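You operate a simulated robot arm through the tools that you are given. There is no shell and no other tool.

You are at the controls of a simulated robot arm. One attempt, no reset.

Task
Set the controls near the top of the pedal bench. At the end: the knob of the white pedal is turned to 0; the yellow pedal footswitch is switched off; the red switch of the power brick is switched off; the orange tone switch of the pedal board is switched on; whatever was shut is shut again. Leave all else as you found it, and nothing knocked over.

Only the result counts: the job must be done as asked and must still hold three seconds after the hand-in. Knocking over, shifting, dropping, spilling or breaking anything else fails it.

Robot
A 7-joint arm with a two-finger parallel gripper, fixed in place. Base frame: the origin is at the foot of the arm, x ahead of it, y to its left, z up; the work surface is at about z = 0.804. Readings come in m, degrees, newtons and seconds.
With the tool pointing down near the work surface it reaches from about 0.42 to 0.92 m from the base axis. Its first joint turns from -143.0 to 143.0 degrees. Payload 3 kg.
The TCP is the grasp point between the finger pads, 0.03 m short of the fingertips. In the tool frame z runs along the fingers and y along their closing line. Largest opening 0.094 m; finger width 0.028, thickness 0.01; the body of the gripper, 0.05 by 0.096 m, starts 0.055 m behind the TCP.
Orientation is told as [roll, pitch, yaw] about the base's x, y, z axes, in that order, counted from this pose: with the fingers straight down and closing along the base's y, the tool's x points along the base's -x, its y along +y and its z along -z.

Tools
- The arm moves only by the tool arm_command. Its argument "deltas" is a list of rows, each an object of numbers (a shift or turn left out is 0, a gripper value left out holds the last): "dx", "dy", "dz": the shift along the tool's x, y, z in m; "wx", "wy", "wz": the turn, a rotation vector about the tool's x, y, z in degrees; "claw": the opening, from 0 (shut) to 1 (fully open). In form: [{"dx": .., "dy": .., "dz": .., "wx": .., "wy": .., "wz": .., "claw": ..}, ...]. A call has 1 to 20 rows; each row shifts and turns the commanded pose from where the row before left it, along the tool's axes as they then stand. Rows are played at 5 a second. More than 0.05 m and 8.6 degrees between two rows, or a gripper value outside its range, and nothing of the call is played. Where a pose cannot be reached the arm comes as near as it can. A force on the tool above 40 N (or 10 N above the force at the start of the call, whichever is more), or a blocked arm, ends the call early, and 0.2 s more pass. The fingers move at their own pace (about 0.072 m/s each) and stop on an object; they squeeze with about 30 N. The grip force told is the motor's: it shows also when the fingers shut on nothing. Time passes only in rows, and 0.2 s behind the last, so rows that do not move let the fingers close. It gives the time, the measured TCP pose, the force on the tool (base axes), the opening and the grip force at its end, in the units of the frame above (readings bear some noise), with the torque about the TCP (base axes, N m) and any sound that the robot's microphone picked up, and new pictures: "views" is both (left out), scene, wrist or none.
- Cameras (640 x 400 px; columns grow to the right, rows downward): "scene" is fixed at [0.0542, -0.5113, 1.5966]; the picture's right is [0.74, -0.67, 0.00], its down [-0.43, -0.48, -0.76] and it looks along [0.51, 0.57, -0.65] (base axes); focal length 376 px, centre (320, 200). "wrist" rides on the gripper at [0.076, 0.014, -0.102] in the tool frame; the picture's right is [-0.18, 0.98, 0.00], its down [-0.75, -0.14, -0.64] and it looks along [-0.63, -0.12, 0.77] (tool axes); focal length 243 px, centre (320, 200). There is no depth. A picture from a camera that has moved, and an enlarged one, comes with that camera's place and axes in the base frame and with its lens. The place of the scene camera against the robot may be out by one fixed shift of up to 0.018 m in any direction.
- zoom(camera, box): a new picture of the part [left, top, right, bottom] of that camera's present view, enlarged. It takes no simulated time.
- finish_job(): hands the job in; it is judged then, once.

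Places have to be worked out from the pictures, the camera data and where the tool is seen. Open the gripper and draw the arm clear of the work before you hand the job in, unless the task says otherwise.

The tools are called after ">>>" by a JSON object that holds its "method" and its "body". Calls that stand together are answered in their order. arm_command: Moves the arm, as the interface text tells. Its arguments: {"type":"object","properties":{"deltas":{"type":"array"},"views":{"type":"string","enum":["both","scene","wrist","none"]}},"required":["deltas"]} The other tools are called the same way: zoom (camera, box) takes an enlarged picture of a part of a camera's view; finish_job () hands the job in.

At the start:

```text
time: 0.0
eef_pos: [0.5291, -0.1503, 1.2298]
tcp_rot: [0.0, 0.0, 0.0]
force: [0.3, -0.4, -0.2]
ft_torque: [-0.01, 0.02, 0.01]
width: 0.094
grasp_force: 0.1
```

scene: 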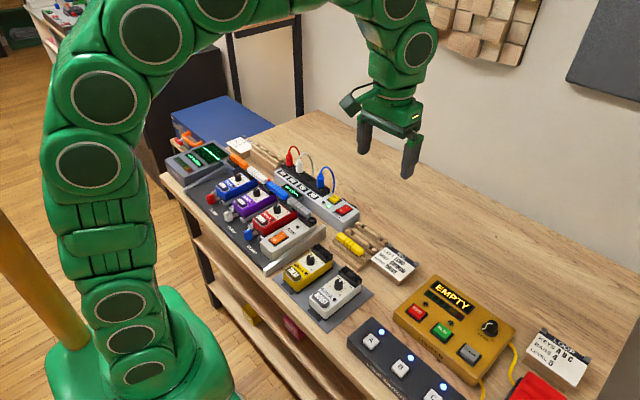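
wrist: 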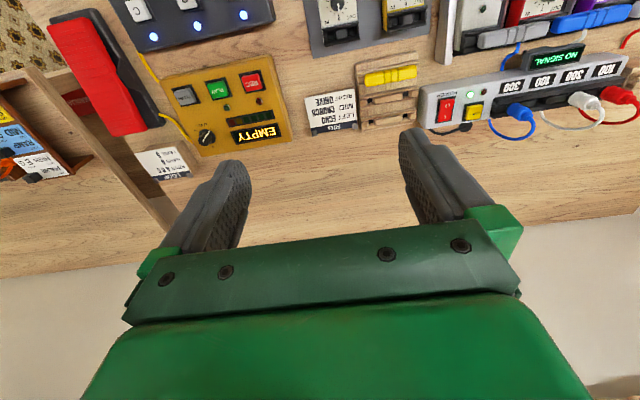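

I'll first look at the bench in more detail with enlarged pictures before moving anything.

>>> {"method": "zoom", "body": {"camera": "scene", "box": [160, 130, 360, 280]}}

>>> {"method": "zoom", "body": {"camera": "scene", "box": [270, 220, 430, 340]}}

>>> {"method": "zoom", "body": {"camera": "wrist", "box": [290, 0, 640, 150]}}

>>> {"method": "zoom", "body": {"camera": "scene", "box": [340, 260, 600, 400]}}

```text
2.67 times, centred on (260, 205) of scene
camera zoom: at [0.0542, -0.5113, 1.5966], right [0.74, -0.67, 0.0], down [-0.43, -0.48, -0.76], along [0.51, 0.57, -0.65], focal length 1003 px, centre (480, 187)
```

zoom: 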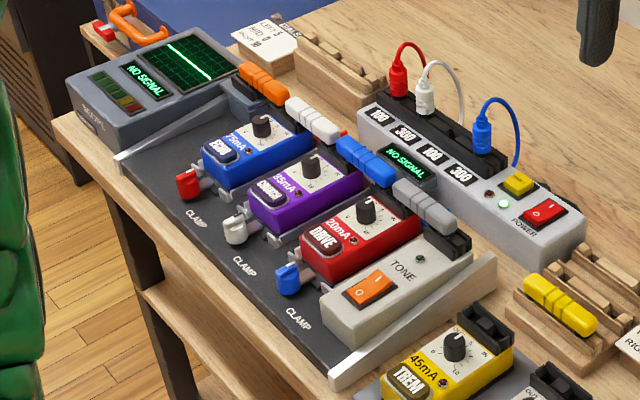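

```text
3.33 times, centred on (350, 280) of scene
camera zoom: at [0.0542, -0.5113, 1.5966], right [0.74, -0.67, 0.0], down [-0.43, -0.48, -0.76], along [0.51, 0.57, -0.65], focal length 1253 px, centre (220, -67)
```

zoom: 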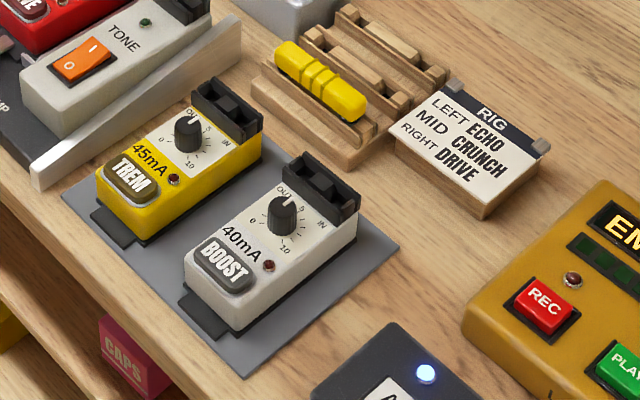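

```text
1.83 times, centred on (465, 75) of wrist
camera zoom: at [0.4526, -0.137, 1.3337], right [0.18, 0.98, 0.0], down [0.75, -0.14, 0.64], along [0.63, -0.12, -0.77], focal length 444 px, centre (55, 429)
```

zoom: 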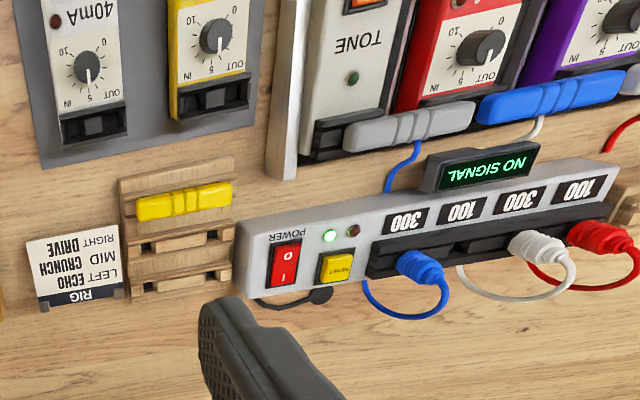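

```text
2.46 times, centred on (470, 330) of scene
camera zoom: at [0.0542, -0.5113, 1.5966], right [0.74, -0.67, 0.0], down [-0.43, -0.48, -0.76], along [0.51, 0.57, -0.65], focal length 925 px, centre (-49, -120)
```

zoom: 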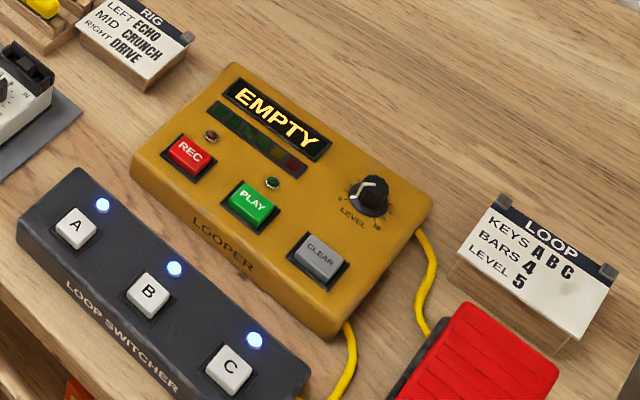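

The white pedal (BOOST) and yellow pedal (TREM) sit on the grey mat at about x 0.40–0.48, y −0.13 to −0.02. The orange TONE switch is near (0.44, 0.09) and the red power switch near (0.65, 0.06). I'll move the wrist camera lower over the pedals for a closer look.

>>> {"method": "arm_command", "body": {"deltas": [{"dx": 0.016, "dy": 0.01, "dz": 0.034}, {"dx": 0.016, "dy": 0.01, "dz": 0.034}, {"dx": 0.016, "dy": 0.01, "dz": 0.034}, {"dx": 0.016, "dy": 0.01, "dz": 0.034}, {"dx": 0.016, "dy": 0.01, "dz": 0.034}, {}]}}

```text
time: 1.4
eef_pos: [0.4474, -0.0985, 1.0591]
tcp_rot: [0.0, 0.0, -0.1]
force: [0.0, -0.1, 0.0]
ft_torque: [0.0, 0.0, 0.01]
width: 0.094
grasp_force: 0.0
camera wrist: at [0.3716, -0.0861, 1.1632], right [0.19, 0.98, 0.0], down [0.75, -0.14, 0.64], along [0.63, -0.12, -0.77], focal length 243 px, centre (320, 200)
```

scene: 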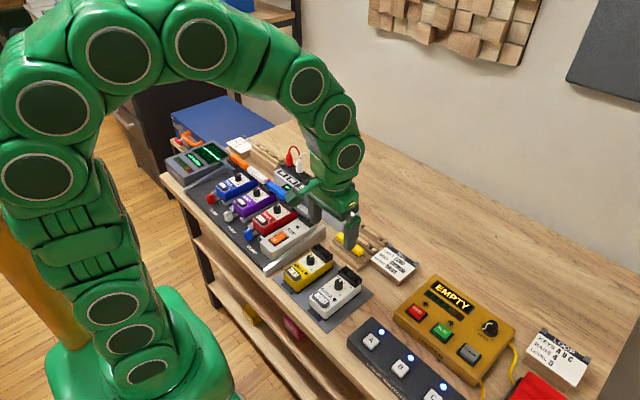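
wrist: 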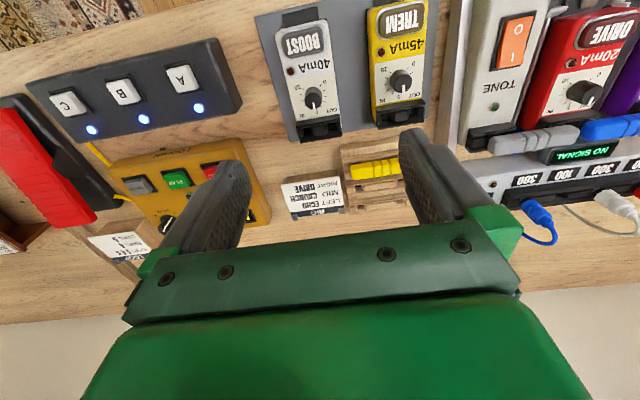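

>>> {"method": "zoom", "body": {"camera": "wrist", "box": [250, 0, 450, 140]}}

>>> {"method": "zoom", "body": {"camera": "wrist", "box": [440, 0, 640, 140]}}

>>> {"method": "zoom", "body": {"camera": "scene", "box": [250, 210, 390, 320]}}

```text
2.86 times, centred on (350, 70) of wrist
camera zoom: at [0.3716, -0.0861, 1.1632], right [0.19, 0.98, 0.0], down [0.75, -0.14, 0.64], along [0.63, -0.12, -0.77], focal length 693 px, centre (234, 571)
```

zoom: 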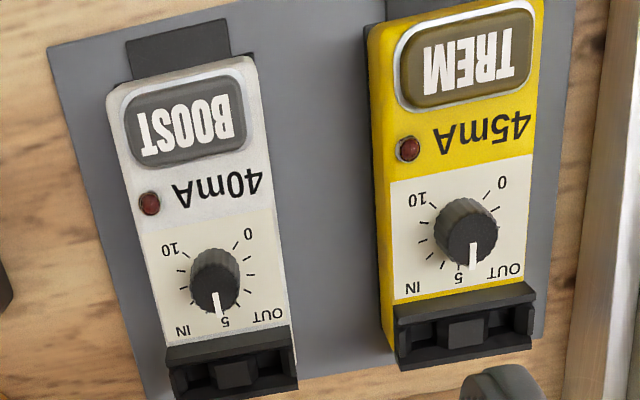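

```text
2.86 times, centred on (540, 70) of wrist
camera zoom: at [0.3716, -0.0861, 1.1632], right [0.19, 0.98, 0.0], down [0.75, -0.14, 0.64], along [0.63, -0.12, -0.77], focal length 693 px, centre (-309, 571)
```

zoom: 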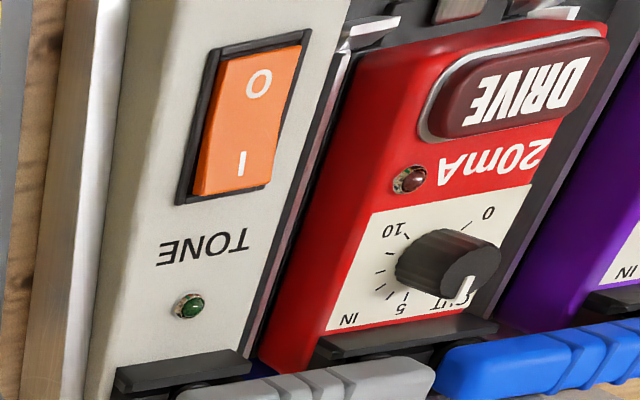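

```text
3.64 times, centred on (320, 265) of scene
camera zoom: at [0.0542, -0.5113, 1.5966], right [0.74, -0.67, 0.0], down [-0.43, -0.48, -0.76], along [0.51, 0.57, -0.65], focal length 1367 px, centre (320, -36)
```

zoom: 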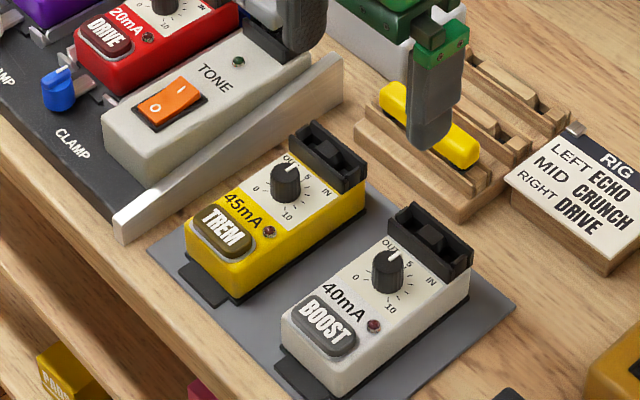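

The BOOST knob points at about 5, with 0 counter-clockwise from there, and the TONE rocker has its O side pressed. The TREM footswitch state isn't clear yet, so I'll tilt the tool to bring the camera closer to the two pedals.

>>> {"method": "arm_command", "body": {"deltas": [{"dx": 0.015, "dy": 0.014, "dz": 0.03}, {"dx": 0.015, "dy": 0.014, "dz": 0.03}, {"wy": 8}, {"wy": 8}, {}]}}

>>> {"method": "zoom", "body": {"camera": "wrist", "box": [200, 0, 500, 200]}}

```text
time: 2.6
eef_pos: [0.4186, -0.0717, 0.9992]
tcp_rot: [-0.1, 16.0, -0.1]
force: [0.7, -0.1, 0.0]
ft_torque: [0.02, 0.0, -0.01]
width: 0.094
grasp_force: 0.1
camera wrist: at [0.3734, -0.0591, 1.1201], right [0.18, 0.98, -0.05], down [0.9, -0.14, 0.41], along [0.39, -0.12, -0.91], focal length 243 px, centre (320, 200)
```

scene: 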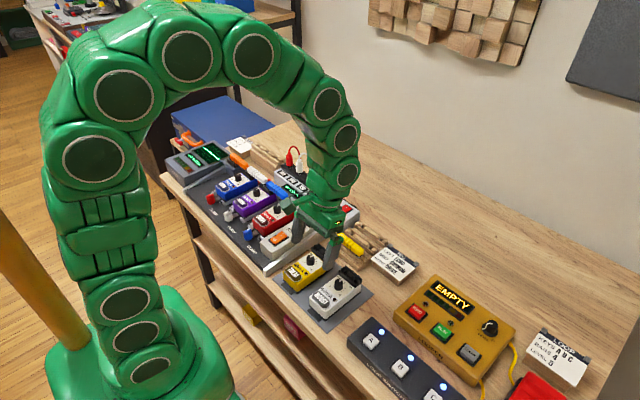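
wrist: 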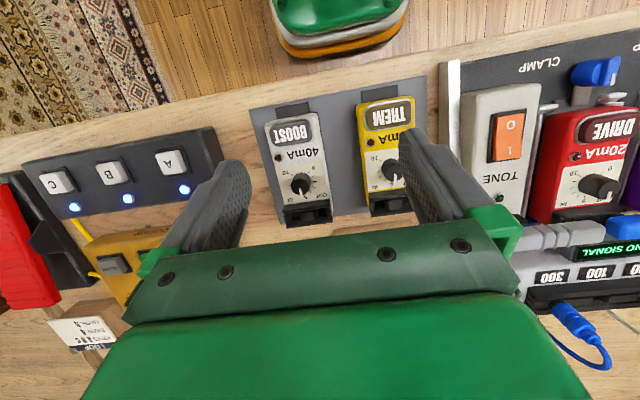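

```text
2.00 times, centred on (350, 100) of wrist
camera zoom: at [0.3734, -0.0591, 1.1201], right [0.18, 0.98, -0.05], down [0.9, -0.14, 0.41], along [0.39, -0.12, -0.91], focal length 485 px, centre (260, 400)
```

zoom: 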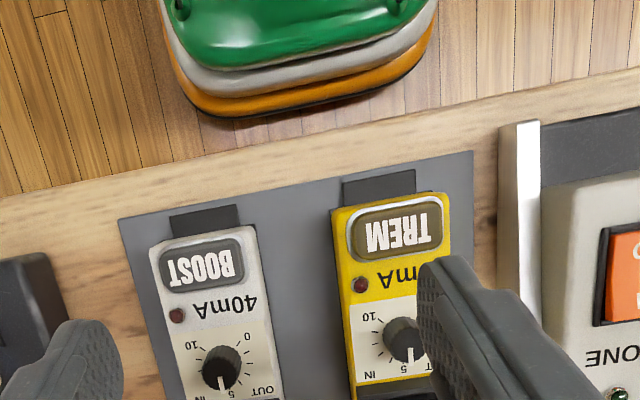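

>>> {"method": "zoom", "body": {"camera": "wrist", "box": [255, 80, 415, 180]}}

>>> {"method": "zoom", "body": {"camera": "scene", "box": [270, 235, 370, 325]}}

>>> {"method": "zoom", "body": {"camera": "scene", "box": [195, 160, 315, 255]}}

```text
4.00 times, centred on (335, 130) of wrist
camera zoom: at [0.3734, -0.0591, 1.1201], right [0.18, 0.98, -0.05], down [0.9, -0.14, 0.41], along [0.39, -0.12, -0.91], focal length 970 px, centre (260, 480)
```

zoom: 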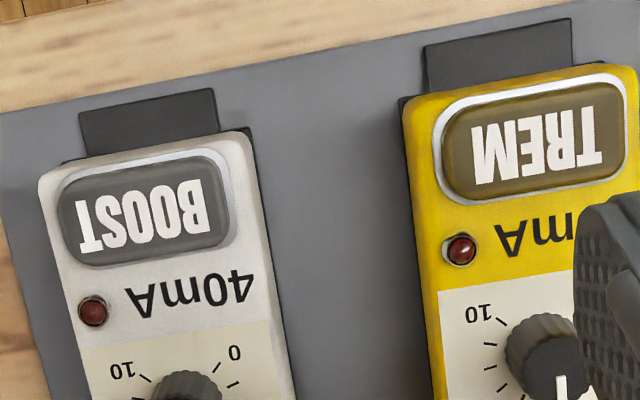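

```text
4.44 times, centred on (320, 280) of scene
camera zoom: at [0.0542, -0.5113, 1.5966], right [0.74, -0.67, 0.0], down [-0.43, -0.48, -0.76], along [0.51, 0.57, -0.65], focal length 1671 px, centre (320, -156)
```

zoom: 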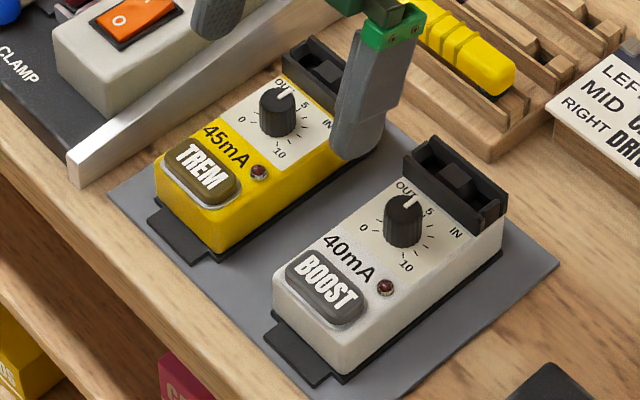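

```text
4.21 times, centred on (255, 208) of scene
camera zoom: at [0.0542, -0.5113, 1.5966], right [0.74, -0.67, 0.0], down [-0.43, -0.48, -0.76], along [0.51, 0.57, -0.65], focal length 1583 px, centre (594, 168)
```

zoom: 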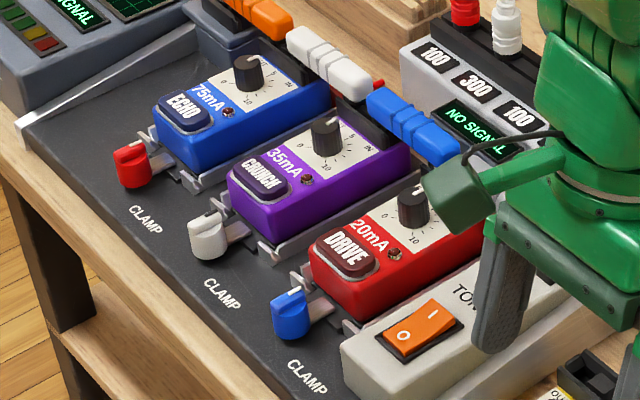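

The TREM button shows its chrome ring all round, as if latched down (on), while the BOOST button stands proud. I'll tilt so the wrist camera looks straight down over the BOOST knob and I can read the dial and fix the positions.

>>> {"method": "arm_command", "body": {"deltas": [{"dx": -0.0168, "dy": -0.02, "dz": -0.0048}, {"dx": -0.0168, "dy": -0.02, "dz": -0.0048}, {"wy": 8}, {"wy": 8}, {"wy": 7}, {}]}}

>>> {"method": "zoom", "body": {"camera": "wrist", "box": [240, 70, 440, 200]}}

```text
time: 4.0
eef_pos: [0.4535, -0.111, 1.0]
tcp_rot: [0.0, 39.0, -0.1]
force: [0.3, -0.8, -0.4]
ft_torque: [-0.02, -0.01, 0.0]
width: 0.0941
grasp_force: 0.0
camera wrist: at [0.4592, -0.0992, 1.1288], right [0.14, 0.98, -0.12], down [0.99, -0.14, 0.02], along [0.01, -0.12, -0.99], focal length 243 px, centre (320, 200)
```

scene: 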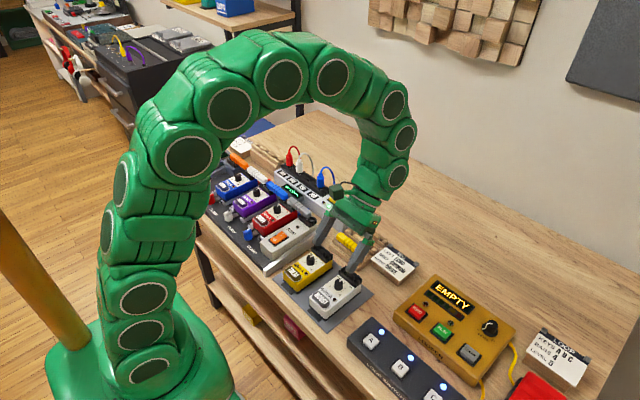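
wrist: 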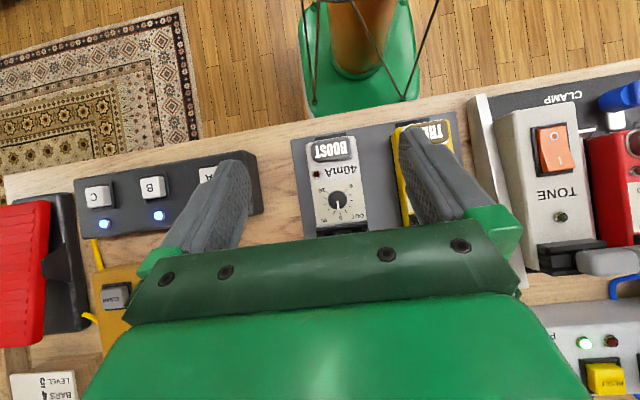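

```text
3.08 times, centred on (340, 135) of wrist
camera zoom: at [0.4592, -0.0992, 1.1288], right [0.14, 0.98, -0.12], down [0.99, -0.14, 0.02], along [0.01, -0.12, -0.99], focal length 746 px, centre (258, 400)
```

zoom: 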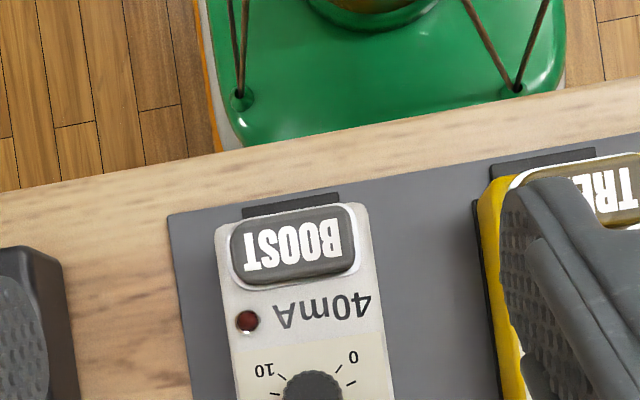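

>>> {"method": "zoom", "body": {"camera": "wrist", "box": [290, 150, 390, 230]}}

>>> {"method": "zoom", "body": {"camera": "wrist", "box": [480, 80, 640, 240]}}

```text
5.00 times, centred on (340, 190) of wrist
camera zoom: at [0.4592, -0.0992, 1.1288], right [0.14, 0.98, -0.12], down [0.99, -0.14, 0.02], along [0.01, -0.12, -0.99], focal length 1213 px, centre (220, 250)
```

zoom: 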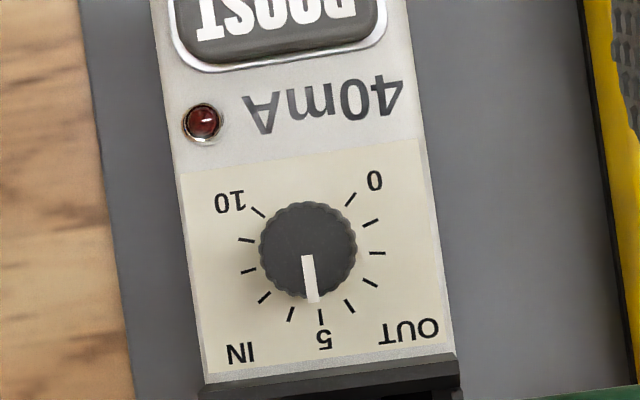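

```text
2.50 times, centred on (560, 160) of wrist
camera zoom: at [0.4592, -0.0992, 1.1288], right [0.14, 0.98, -0.12], down [0.99, -0.14, 0.02], along [0.01, -0.12, -0.99], focal length 606 px, centre (-280, 300)
```

zoom: 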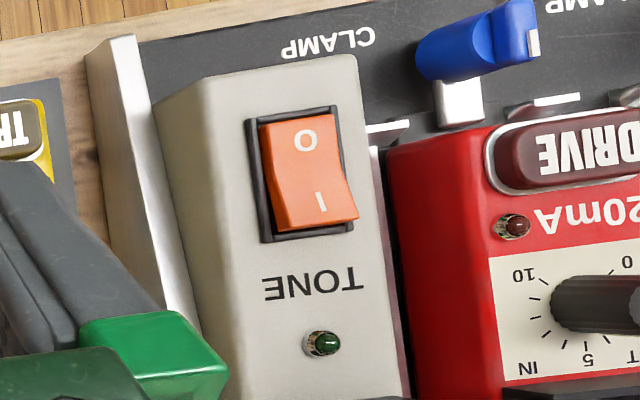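

The dial is clear: the pointer is at 5 and the 0 tick lies about 135° counter-clockwise seen from above. The knob centre is at about (0.464, −0.112), roughly 20 mm across, with a black block about 25 mm behind it. I'll return to straight down, go above the knob and part-close the fingers.

>>> {"method": "arm_command", "body": {"deltas": [{"wy": -8, "claw": 0.5}, {"wy": -8}, {"wy": -8}, {"wy": -8}, {"wy": -7}, {"dx": -0.0108, "dy": -0.001, "dz": 0.02}, {"dz": 0.03}, {}]}}

>>> {"method": "zoom", "body": {"camera": "wrist", "box": [220, 60, 420, 200]}}

>>> {"method": "zoom", "body": {"camera": "scene", "box": [280, 220, 400, 320]}}

```text
time: 5.8
eef_pos: [0.465, -0.1118, 0.9499]
tcp_rot: [0.1, 0.0, -0.1]
force: [0.2, -0.4, -0.5]
ft_torque: [0.0, -0.02, 0.02]
width: 0.0469
grasp_force: 0.1
camera wrist: at [0.389, -0.0999, 1.0532], right [0.18, 0.98, 0.0], down [0.75, -0.14, 0.64], along [0.63, -0.12, -0.77], focal length 243 px, centre (320, 200)
```

scene: 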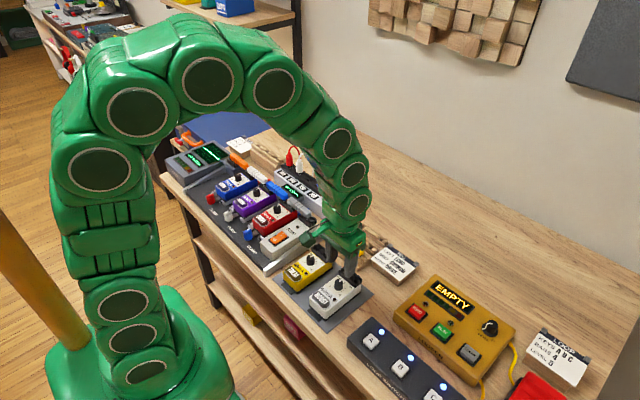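
wrist: 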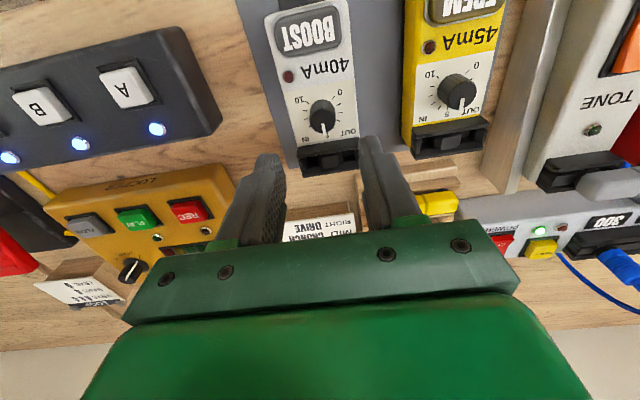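

```text
2.86 times, centred on (320, 130) of wrist
camera zoom: at [0.389, -0.0999, 1.0532], right [0.18, 0.98, 0.0], down [0.75, -0.14, 0.64], along [0.63, -0.12, -0.77], focal length 693 px, centre (320, 400)
```

zoom: 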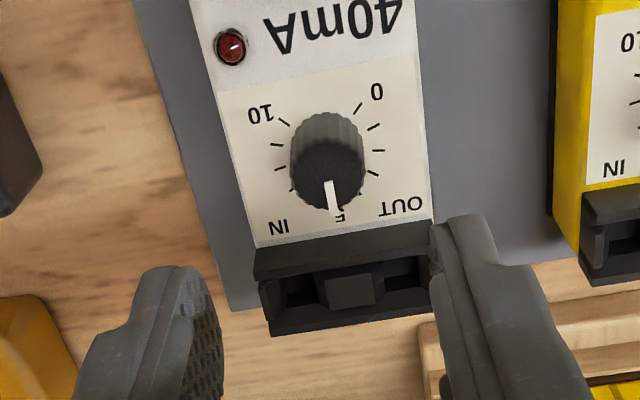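

```text
4.00 times, centred on (340, 270) of scene
camera zoom: at [0.0542, -0.5113, 1.5966], right [0.74, -0.67, 0.0], down [-0.43, -0.48, -0.76], along [0.51, 0.57, -0.65], focal length 1504 px, centre (240, -80)
```

zoom: 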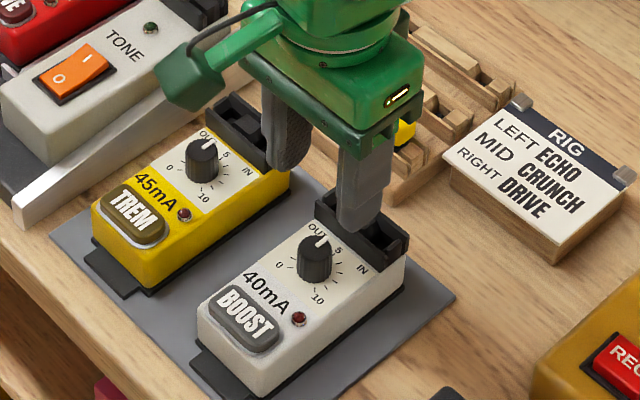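

Triangulating two views puts the knob top at about (0.464, −0.112, 0.868), and the block behind it tops out near z 0.857. I'll turn the gripper −22.5° as the start of a stroke and lower to just above the knob to check centring.

>>> {"method": "arm_command", "body": {"deltas": [{"dx": 0.001, "dy": -0.0005, "wz": 8, "claw": 0.4}, {"wz": 8}, {"wz": 6.5}, {"dz": 0.02}, {"dz": 0.02}, {}]}}

>>> {"method": "zoom", "body": {"camera": "wrist", "box": [220, 80, 420, 220]}}

>>> {"method": "zoom", "body": {"camera": "scene", "box": [280, 230, 400, 320]}}

```text
time: 7.2
eef_pos: [0.4649, -0.1126, 0.9104]
tcp_rot: [0.0, 0.0, -22.6]
force: [-0.1, -0.8, 0.9]
ft_torque: [0.02, -0.04, -0.02]
width: 0.0374
grasp_force: 0.0
camera wrist: at [0.3997, -0.0719, 1.014], right [0.55, 0.84, 0.0], down [0.64, -0.42, 0.64], along [0.54, -0.35, -0.77], focal length 243 px, centre (320, 200)
```

scene: 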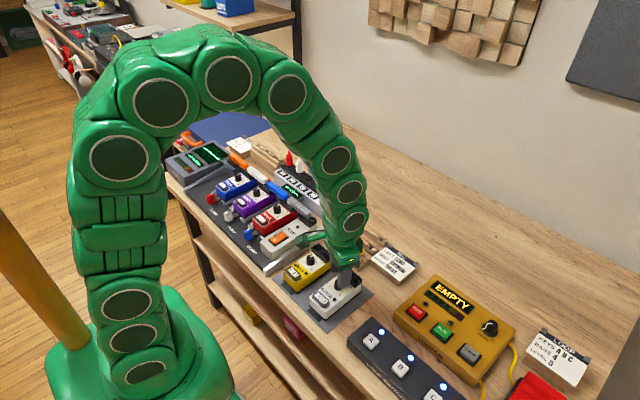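
wrist: 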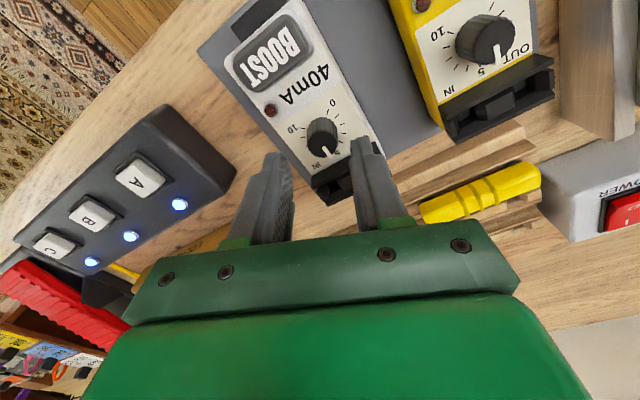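

```text
2.86 times, centred on (320, 150) of wrist
camera zoom: at [0.3997, -0.0719, 1.014], right [0.55, 0.84, 0.0], down [0.64, -0.42, 0.64], along [0.54, -0.35, -0.77], focal length 693 px, centre (320, 343)
```

zoom: 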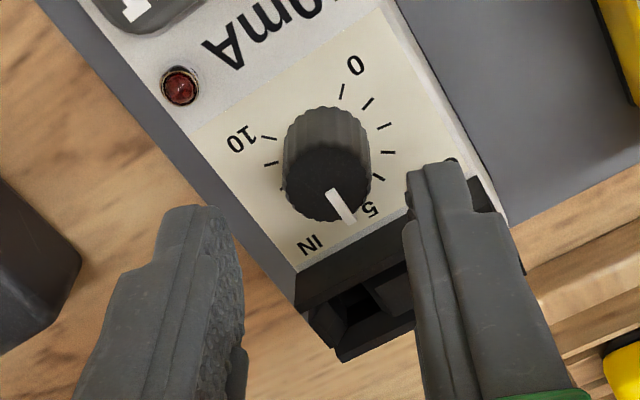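

```text
4.44 times, centred on (340, 275) of scene
camera zoom: at [0.0542, -0.5113, 1.5966], right [0.74, -0.67, 0.0], down [-0.43, -0.48, -0.76], along [0.51, 0.57, -0.65], focal length 1671 px, centre (231, -133)
```

zoom: 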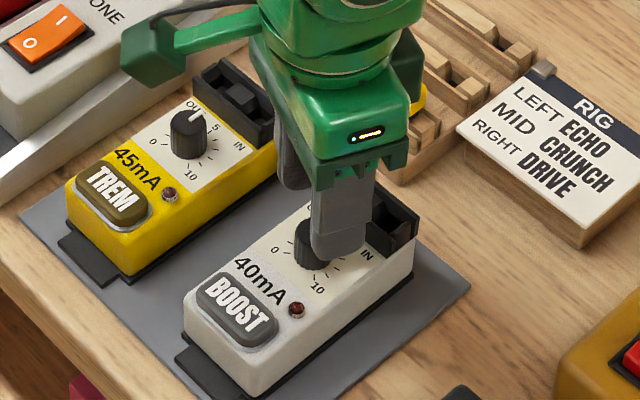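

The knob appears about 2 mm off the finger midline to the right and slightly toward the camera. I'll correct by about (2.8, 2.1) mm in tool x, y, lower 8 mm and check again.

>>> {"method": "arm_command", "body": {"deltas": [{"dx": 0.0028, "dy": 0.0021}, {"dz": 0.008}, {}], "views": "wrist"}}

>>> {"method": "zoom", "body": {"camera": "wrist", "box": [220, 80, 420, 220]}}

```text
time: 8.0
eef_pos: [0.4622, -0.1105, 0.9027]
tcp_rot: [-0.1, -0.1, -22.6]
force: [-0.7, -0.4, -0.2]
ft_torque: [0.01, -0.02, 0.0]
width: 0.0377
grasp_force: 0.1
camera wrist: at [0.3975, -0.0695, 1.0058], right [0.55, 0.84, 0.0], down [0.64, -0.42, 0.64], along [0.54, -0.35, -0.77], focal length 243 px, centre (320, 200)
```

wrist: 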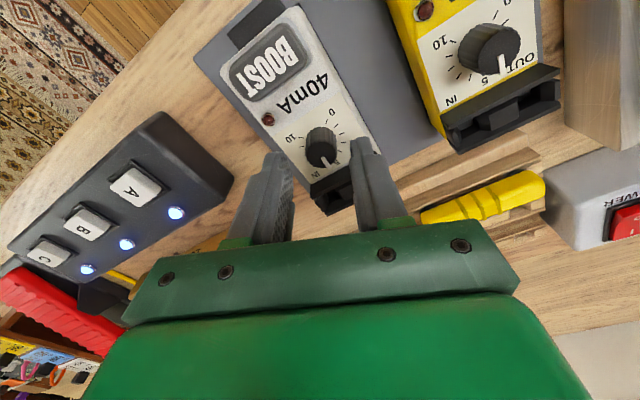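

```text
2.86 times, centred on (320, 150) of wrist
camera zoom: at [0.3975, -0.0695, 1.0058], right [0.55, 0.84, 0.0], down [0.64, -0.42, 0.64], along [0.54, -0.35, -0.77], focal length 693 px, centre (320, 343)
```

zoom: 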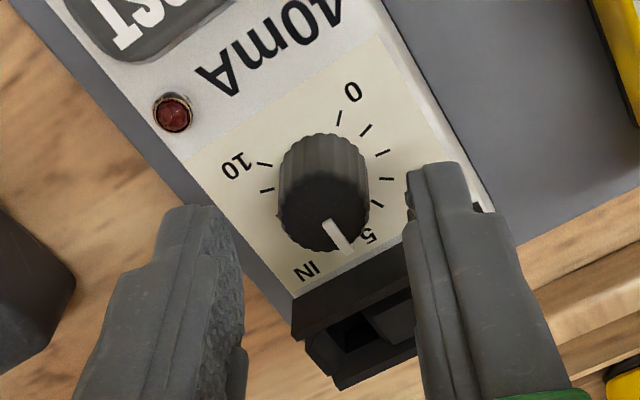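

The knob now sits almost on the finger axis, within 1 mm. I'll nudge 0.6 mm, lower 15 mm so the fingertips straddle the knob, and close.

>>> {"method": "arm_command", "body": {"deltas": [{"dy": 0.0006, "dz": 0.005}, {"dz": 0.005}, {"dz": 0.005}, {}, {"claw": 0.3}, {"claw": 0.24}, {"claw": 0.2}, {"claw": 0.15}, {}]}}

>>> {"method": "zoom", "body": {"camera": "wrist", "box": [220, 80, 420, 220]}}

>>> {"method": "zoom", "body": {"camera": "scene", "box": [280, 230, 400, 320]}}

```text
time: 10.0
eef_pos: [0.4634, -0.1102, 0.8872]
tcp_rot: [0.0, 0.0, -22.6]
force: [-3.1, -5.7, 3.9]
ft_torque: [-0.23, 0.04, 0.0]
width: 0.02
grasp_force: 30.1
camera wrist: at [0.3977, -0.0687, 0.9907], right [0.55, 0.84, 0.0], down [0.64, -0.42, 0.64], along [0.54, -0.35, -0.77], focal length 243 px, centre (320, 200)
```

scene: 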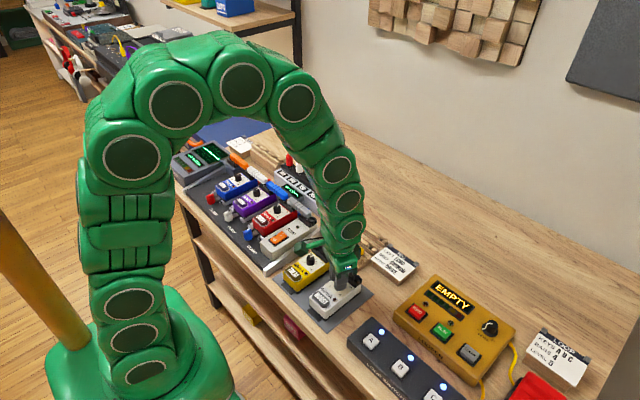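
wrist: 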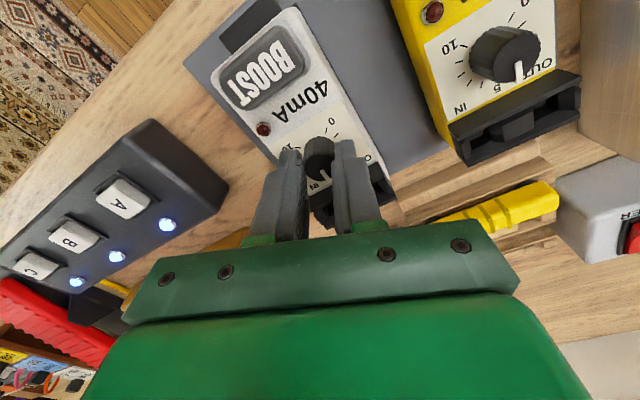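

```text
2.86 times, centred on (320, 150) of wrist
camera zoom: at [0.3977, -0.0687, 0.9907], right [0.55, 0.84, 0.0], down [0.64, -0.42, 0.64], along [0.54, -0.35, -0.77], focal length 693 px, centre (320, 343)
```

zoom: 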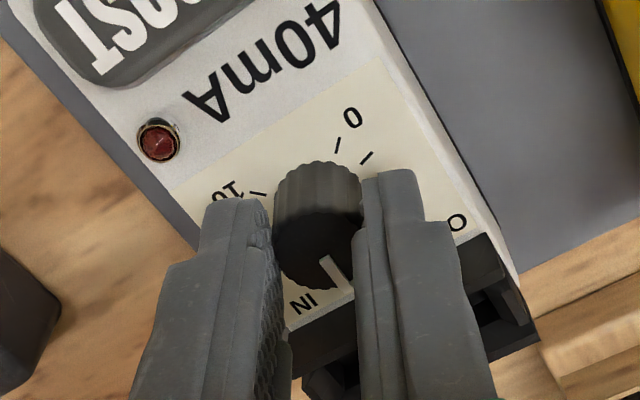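

```text
4.44 times, centred on (340, 275) of scene
camera zoom: at [0.0542, -0.5113, 1.5966], right [0.74, -0.67, 0.0], down [-0.43, -0.48, -0.76], along [0.51, 0.57, -0.65], focal length 1671 px, centre (231, -133)
```

zoom: 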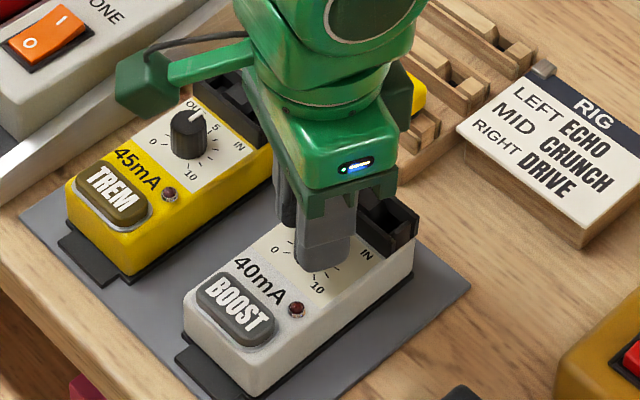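

The knob is gripped at 20 mm width and the pedal hasn't moved; a 6 N sideways reaction says I'm about 0.7 mm too far in +tool y. I'll relieve that and turn the first 45° counter-clockwise.

>>> {"method": "arm_command", "body": {"deltas": [{"dy": -0.0007}, {"wz": -5}, {"wz": -5}, {"wz": -5}, {"wz": -5}, {"wz": -5}, {"wz": -5}, {"wz": -5}, {"wz": -5}, {"wz": -5}, {}]}}

>>> {"method": "zoom", "body": {"camera": "wrist", "box": [220, 80, 420, 220]}}

>>> {"method": "zoom", "body": {"camera": "scene", "box": [280, 230, 400, 320]}}

```text
time: 12.4
eef_pos: [0.4614, -0.11, 0.8881]
tcp_rot: [0.0, 0.0, 22.5]
force: [-0.1, 0.3, -0.3]
ft_torque: [0.02, -0.05, 0.01]
width: 0.0199
grasp_force: 29.8
camera wrist: at [0.3856, -0.1275, 0.9911], right [-0.21, 0.98, 0.0], down [0.75, 0.16, 0.64], along [0.63, 0.13, -0.77], focal length 243 px, centre (320, 200)
```

scene: 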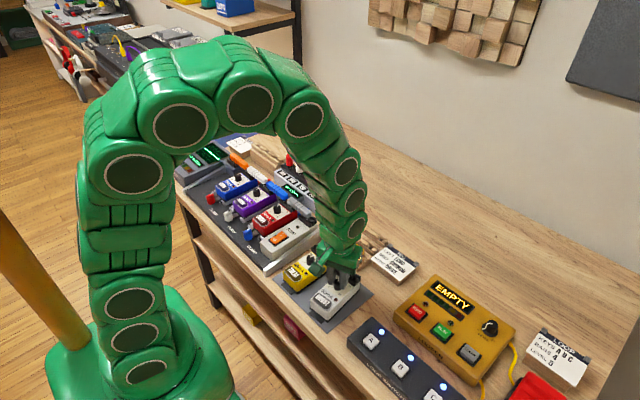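
wrist: 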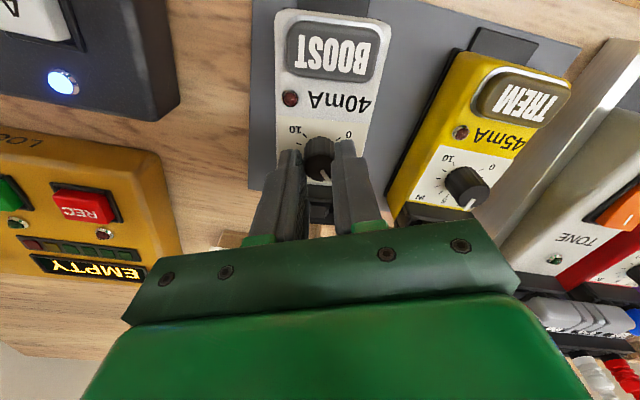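

```text
2.86 times, centred on (320, 150) of wrist
camera zoom: at [0.3856, -0.1275, 0.9911], right [-0.21, 0.98, 0.0], down [0.75, 0.16, 0.64], along [0.63, 0.13, -0.77], focal length 693 px, centre (320, 343)
```

zoom: 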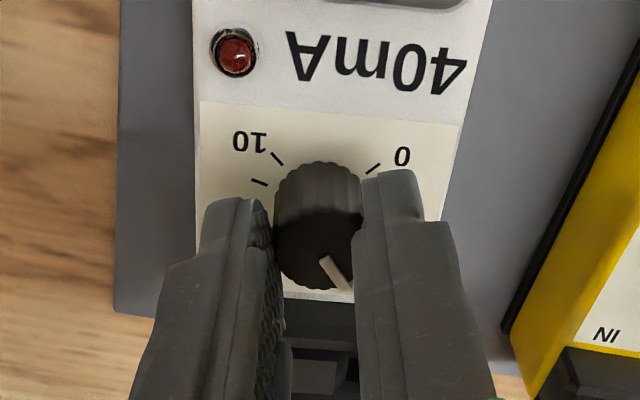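

```text
4.44 times, centred on (340, 275) of scene
camera zoom: at [0.0542, -0.5113, 1.5966], right [0.74, -0.67, 0.0], down [-0.43, -0.48, -0.76], along [0.51, 0.57, -0.65], focal length 1671 px, centre (231, -133)
```

zoom: 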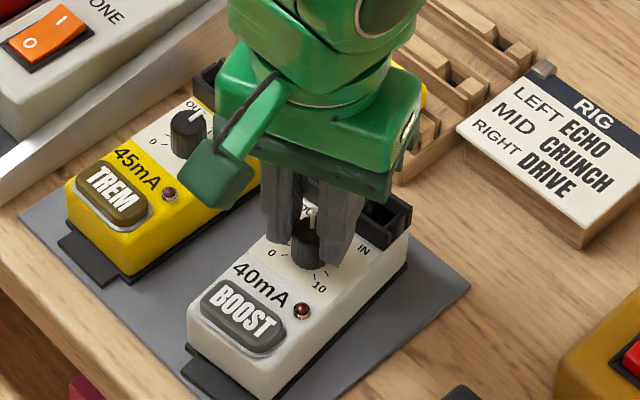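

The knob turned with the gripper, but the BOOST pedal's outline looks slightly different in the scene view. I'll zoom in to see whether the pedal has rotated on its mat.

>>> {"method": "zoom", "body": {"camera": "scene", "box": [300, 250, 380, 325]}}

>>> {"method": "zoom", "body": {"camera": "wrist", "box": [230, 0, 530, 230]}}

```text
5.33 times, centred on (340, 288) of scene
camera zoom: at [0.0542, -0.5113, 1.5966], right [0.74, -0.67, 0.0], down [-0.43, -0.48, -0.76], along [0.51, 0.57, -0.65], focal length 2005 px, centre (213, -267)
```

zoom: 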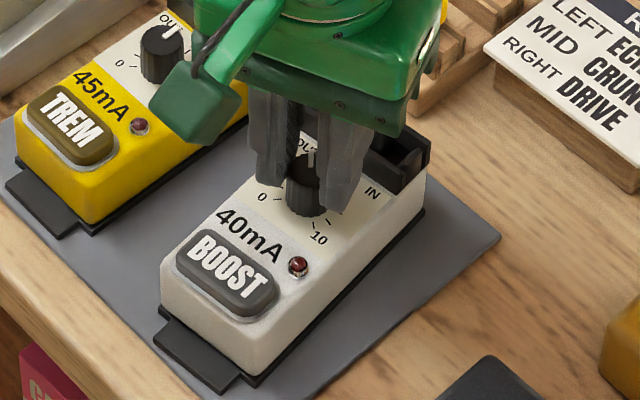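

```text
1.74 times, centred on (380, 115) of wrist
camera zoom: at [0.3856, -0.1275, 0.9911], right [-0.21, 0.98, 0.0], down [0.75, 0.16, 0.64], along [0.63, 0.13, -0.77], focal length 422 px, centre (216, 348)
```

zoom: 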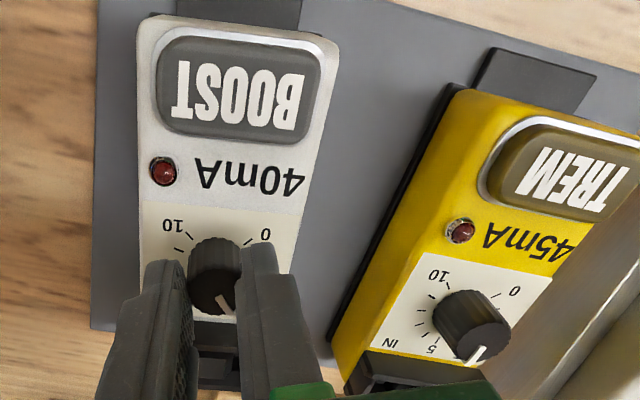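

BOOST crept about 5° counter-clockwise on its mat during the stroke, so I'll turn it back square later. I'm now well centred on the knob (no side force). I'll release, turn back 45°, regrip and press down lightly so the mat holds the pedal better on the next stroke.

>>> {"method": "arm_command", "body": {"deltas": [{"claw": 0.33}, {"claw": 0.33}, {"wz": 7.5}, {"wz": 7.5}, {"wz": 7.5}, {"wz": 7.5}, {"wz": 7.5}, {"wz": 7.5}, {"claw": 0.26}, {"claw": 0.22}, {"claw": 0.19}, {"claw": 0.15}, {}]}}

>>> {"method": "zoom", "body": {"camera": "scene", "box": [280, 230, 400, 320]}}

>>> {"method": "zoom", "body": {"camera": "wrist", "box": [220, 80, 420, 220]}}

```text
time: 15.2
eef_pos: [0.4625, -0.1109, 0.888]
tcp_rot: [0.0, 0.0, -22.5]
force: [3.1, 3.4, 1.6]
ft_torque: [0.11, -0.18, 0.02]
width: 0.0201
grasp_force: 30.1
camera wrist: at [0.3971, -0.0693, 0.9907], right [0.55, 0.84, 0.0], down [0.64, -0.42, 0.64], along [0.54, -0.35, -0.77], focal length 243 px, centre (320, 200)
```

scene: 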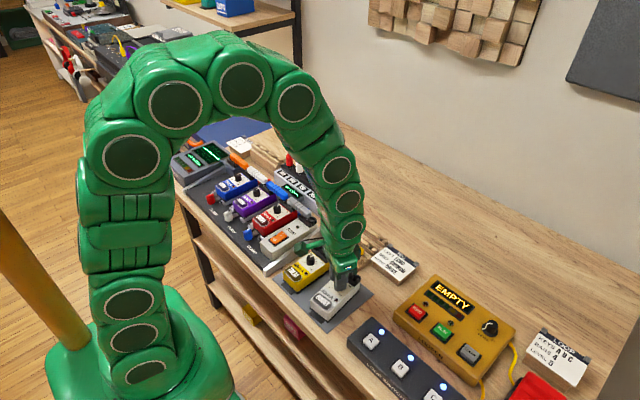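
wrist: 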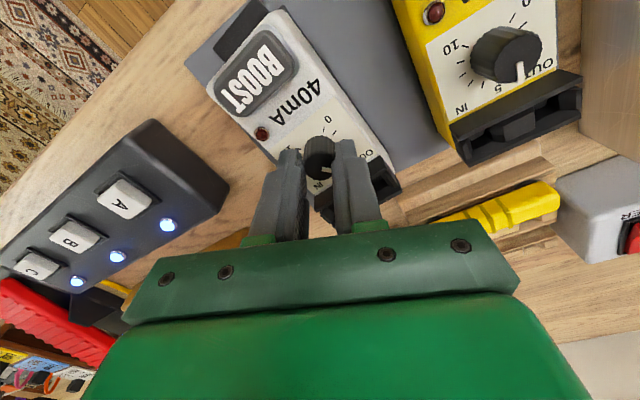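

```text
4.44 times, centred on (340, 275) of scene
camera zoom: at [0.0542, -0.5113, 1.5966], right [0.74, -0.67, 0.0], down [-0.43, -0.48, -0.76], along [0.51, 0.57, -0.65], focal length 1671 px, centre (231, -133)
```

zoom: 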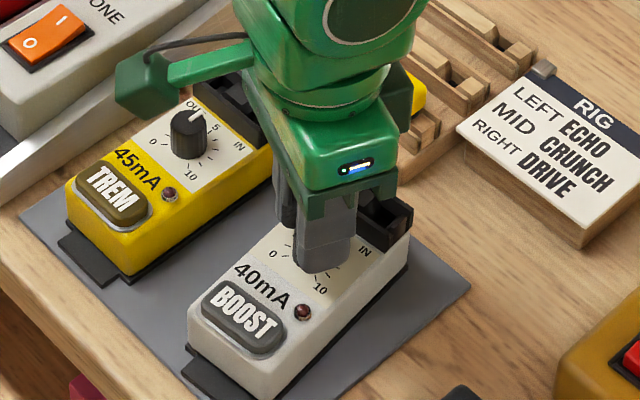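

```text
2.86 times, centred on (320, 150) of wrist
camera zoom: at [0.3971, -0.0693, 0.9907], right [0.55, 0.84, 0.0], down [0.64, -0.42, 0.64], along [0.54, -0.35, -0.77], focal length 693 px, centre (320, 343)
```

zoom: 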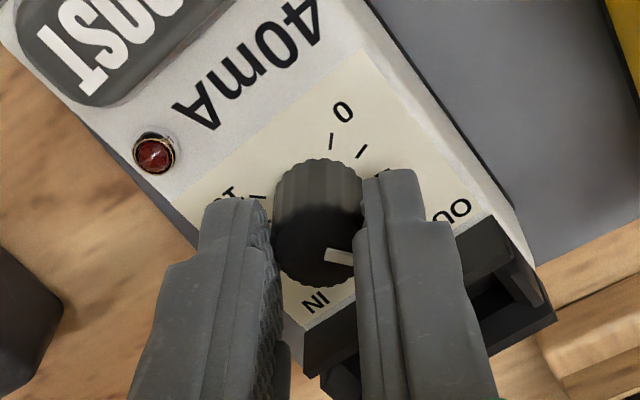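

>>> {"method": "arm_command", "body": {"deltas": [{"dy": 0.0004, "dx": -0.0002}, {"dz": 0.001}, {"dz": 0.0005}], "views": "none"}}

```text
time: 16.0
eef_pos: [0.4616, -0.1112, 0.885]
tcp_rot: [0.0, -0.1, -22.5]
force: [-4.3, 5.2, 26.5]
ft_torque: [0.22, 0.06, 0.03]
width: 0.0201
grasp_force: 29.6
```

The press-down is now 26 N, with the knob still held. I'll ease it slightly and turn the next 45°.

>>> {"method": "arm_command", "body": {"deltas": [{"dz": -0.0004}, {"wz": -5}, {"wz": -5}, {"wz": -5}, {"wz": -5}, {"wz": -5}, {"wz": -5}, {"wz": -5}, {"wz": -5}, {"wz": -5}, {}]}}

>>> {"method": "zoom", "body": {"camera": "wrist", "box": [220, 80, 420, 220]}}

>>> {"method": "zoom", "body": {"camera": "scene", "box": [280, 230, 400, 320]}}

```text
time: 18.4
eef_pos: [0.4613, -0.1099, 0.8865]
tcp_rot: [-0.1, 0.2, 22.6]
force: [0.1, -0.7, -0.2]
ft_torque: [-0.01, -0.01, 0.01]
width: 0.0197
grasp_force: 30.1
camera wrist: at [0.3856, -0.1273, 0.9897], right [-0.21, 0.98, 0.0], down [0.75, 0.16, 0.64], along [0.63, 0.13, -0.77], focal length 243 px, centre (320, 200)
```

scene: 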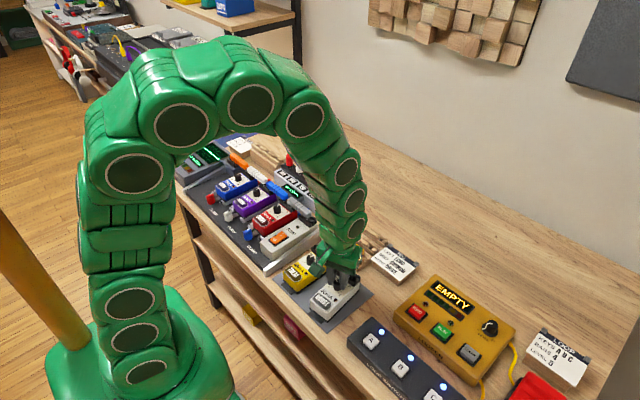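
wrist: 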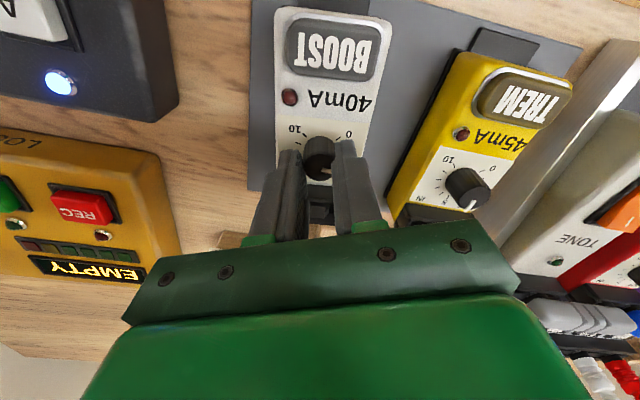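

```text
2.86 times, centred on (320, 150) of wrist
camera zoom: at [0.3856, -0.1273, 0.9897], right [-0.21, 0.98, 0.0], down [0.75, 0.16, 0.64], along [0.63, 0.13, -0.77], focal length 693 px, centre (320, 343)
```

zoom: 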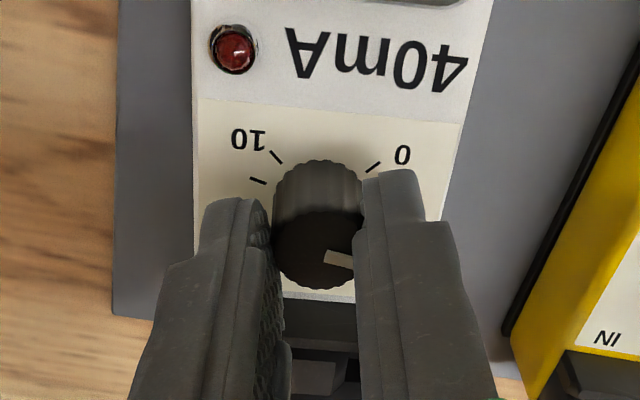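

```text
4.44 times, centred on (340, 275) of scene
camera zoom: at [0.0542, -0.5113, 1.5966], right [0.74, -0.67, 0.0], down [-0.43, -0.48, -0.76], along [0.51, 0.57, -0.65], focal length 1671 px, centre (231, -133)
```

zoom: 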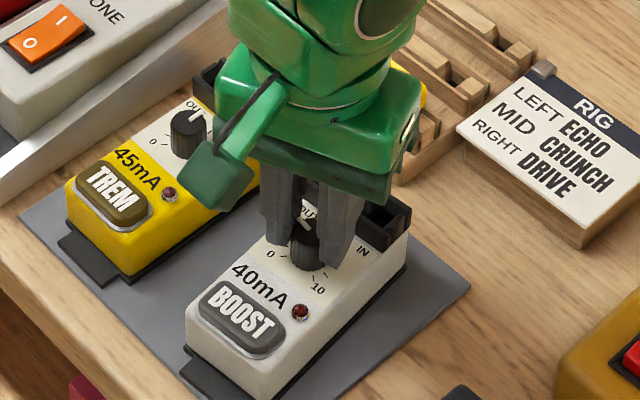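

The pedal stayed put this time and the knob is now about 85–90° round, so roughly 47° remain. I'll repeat the regrip and press for the last stroke.

>>> {"method": "arm_command", "body": {"deltas": [{"claw": 0.33}, {"claw": 0.33}, {"wz": 7.5}, {"wz": 7.5}, {"wz": 7.5}, {"wz": 7.5}, {"wz": 7.5}, {"wz": 7.5}, {"claw": 0.26}, {"claw": 0.22}, {"claw": 0.19}, {"claw": 0.15}, {}]}}

>>> {"method": "zoom", "body": {"camera": "wrist", "box": [220, 80, 420, 220]}}

```text
time: 21.2
eef_pos: [0.4623, -0.11, 0.8871]
tcp_rot: [0.1, 0.0, -22.5]
force: [2.0, 3.4, 0.9]
ft_torque: [0.14, -0.03, -0.01]
width: 0.02
grasp_force: 30.0
camera wrist: at [0.3977, -0.0692, 0.9901], right [0.55, 0.84, 0.0], down [0.64, -0.42, 0.64], along [0.54, -0.35, -0.77], focal length 243 px, centre (320, 200)
```

scene: 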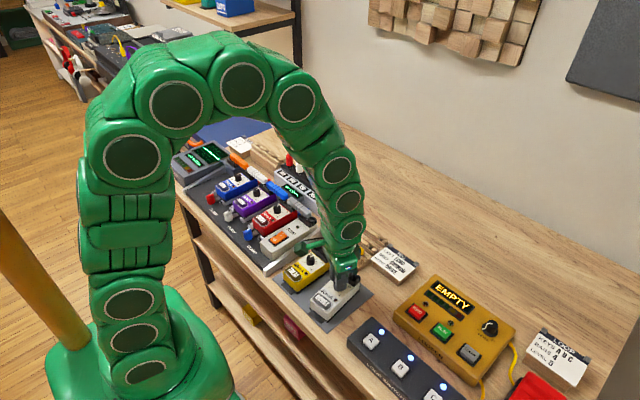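
wrist: 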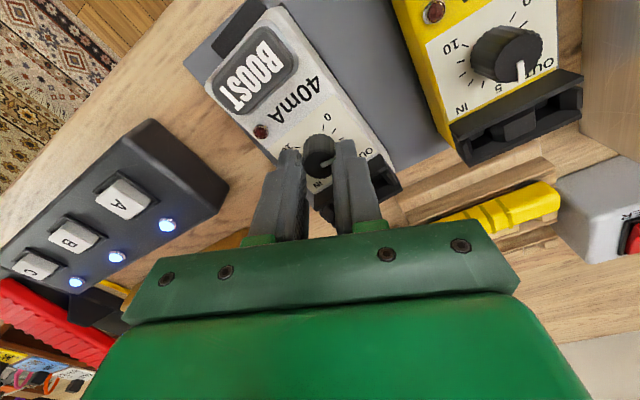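

```text
2.86 times, centred on (320, 150) of wrist
camera zoom: at [0.3977, -0.0692, 0.9901], right [0.55, 0.84, 0.0], down [0.64, -0.42, 0.64], along [0.54, -0.35, -0.77], focal length 693 px, centre (320, 343)
```

zoom: 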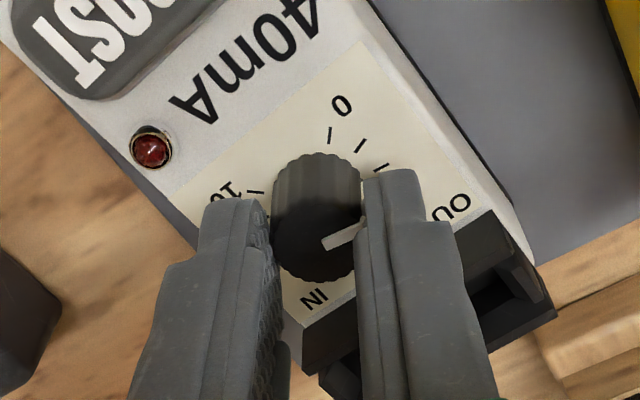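

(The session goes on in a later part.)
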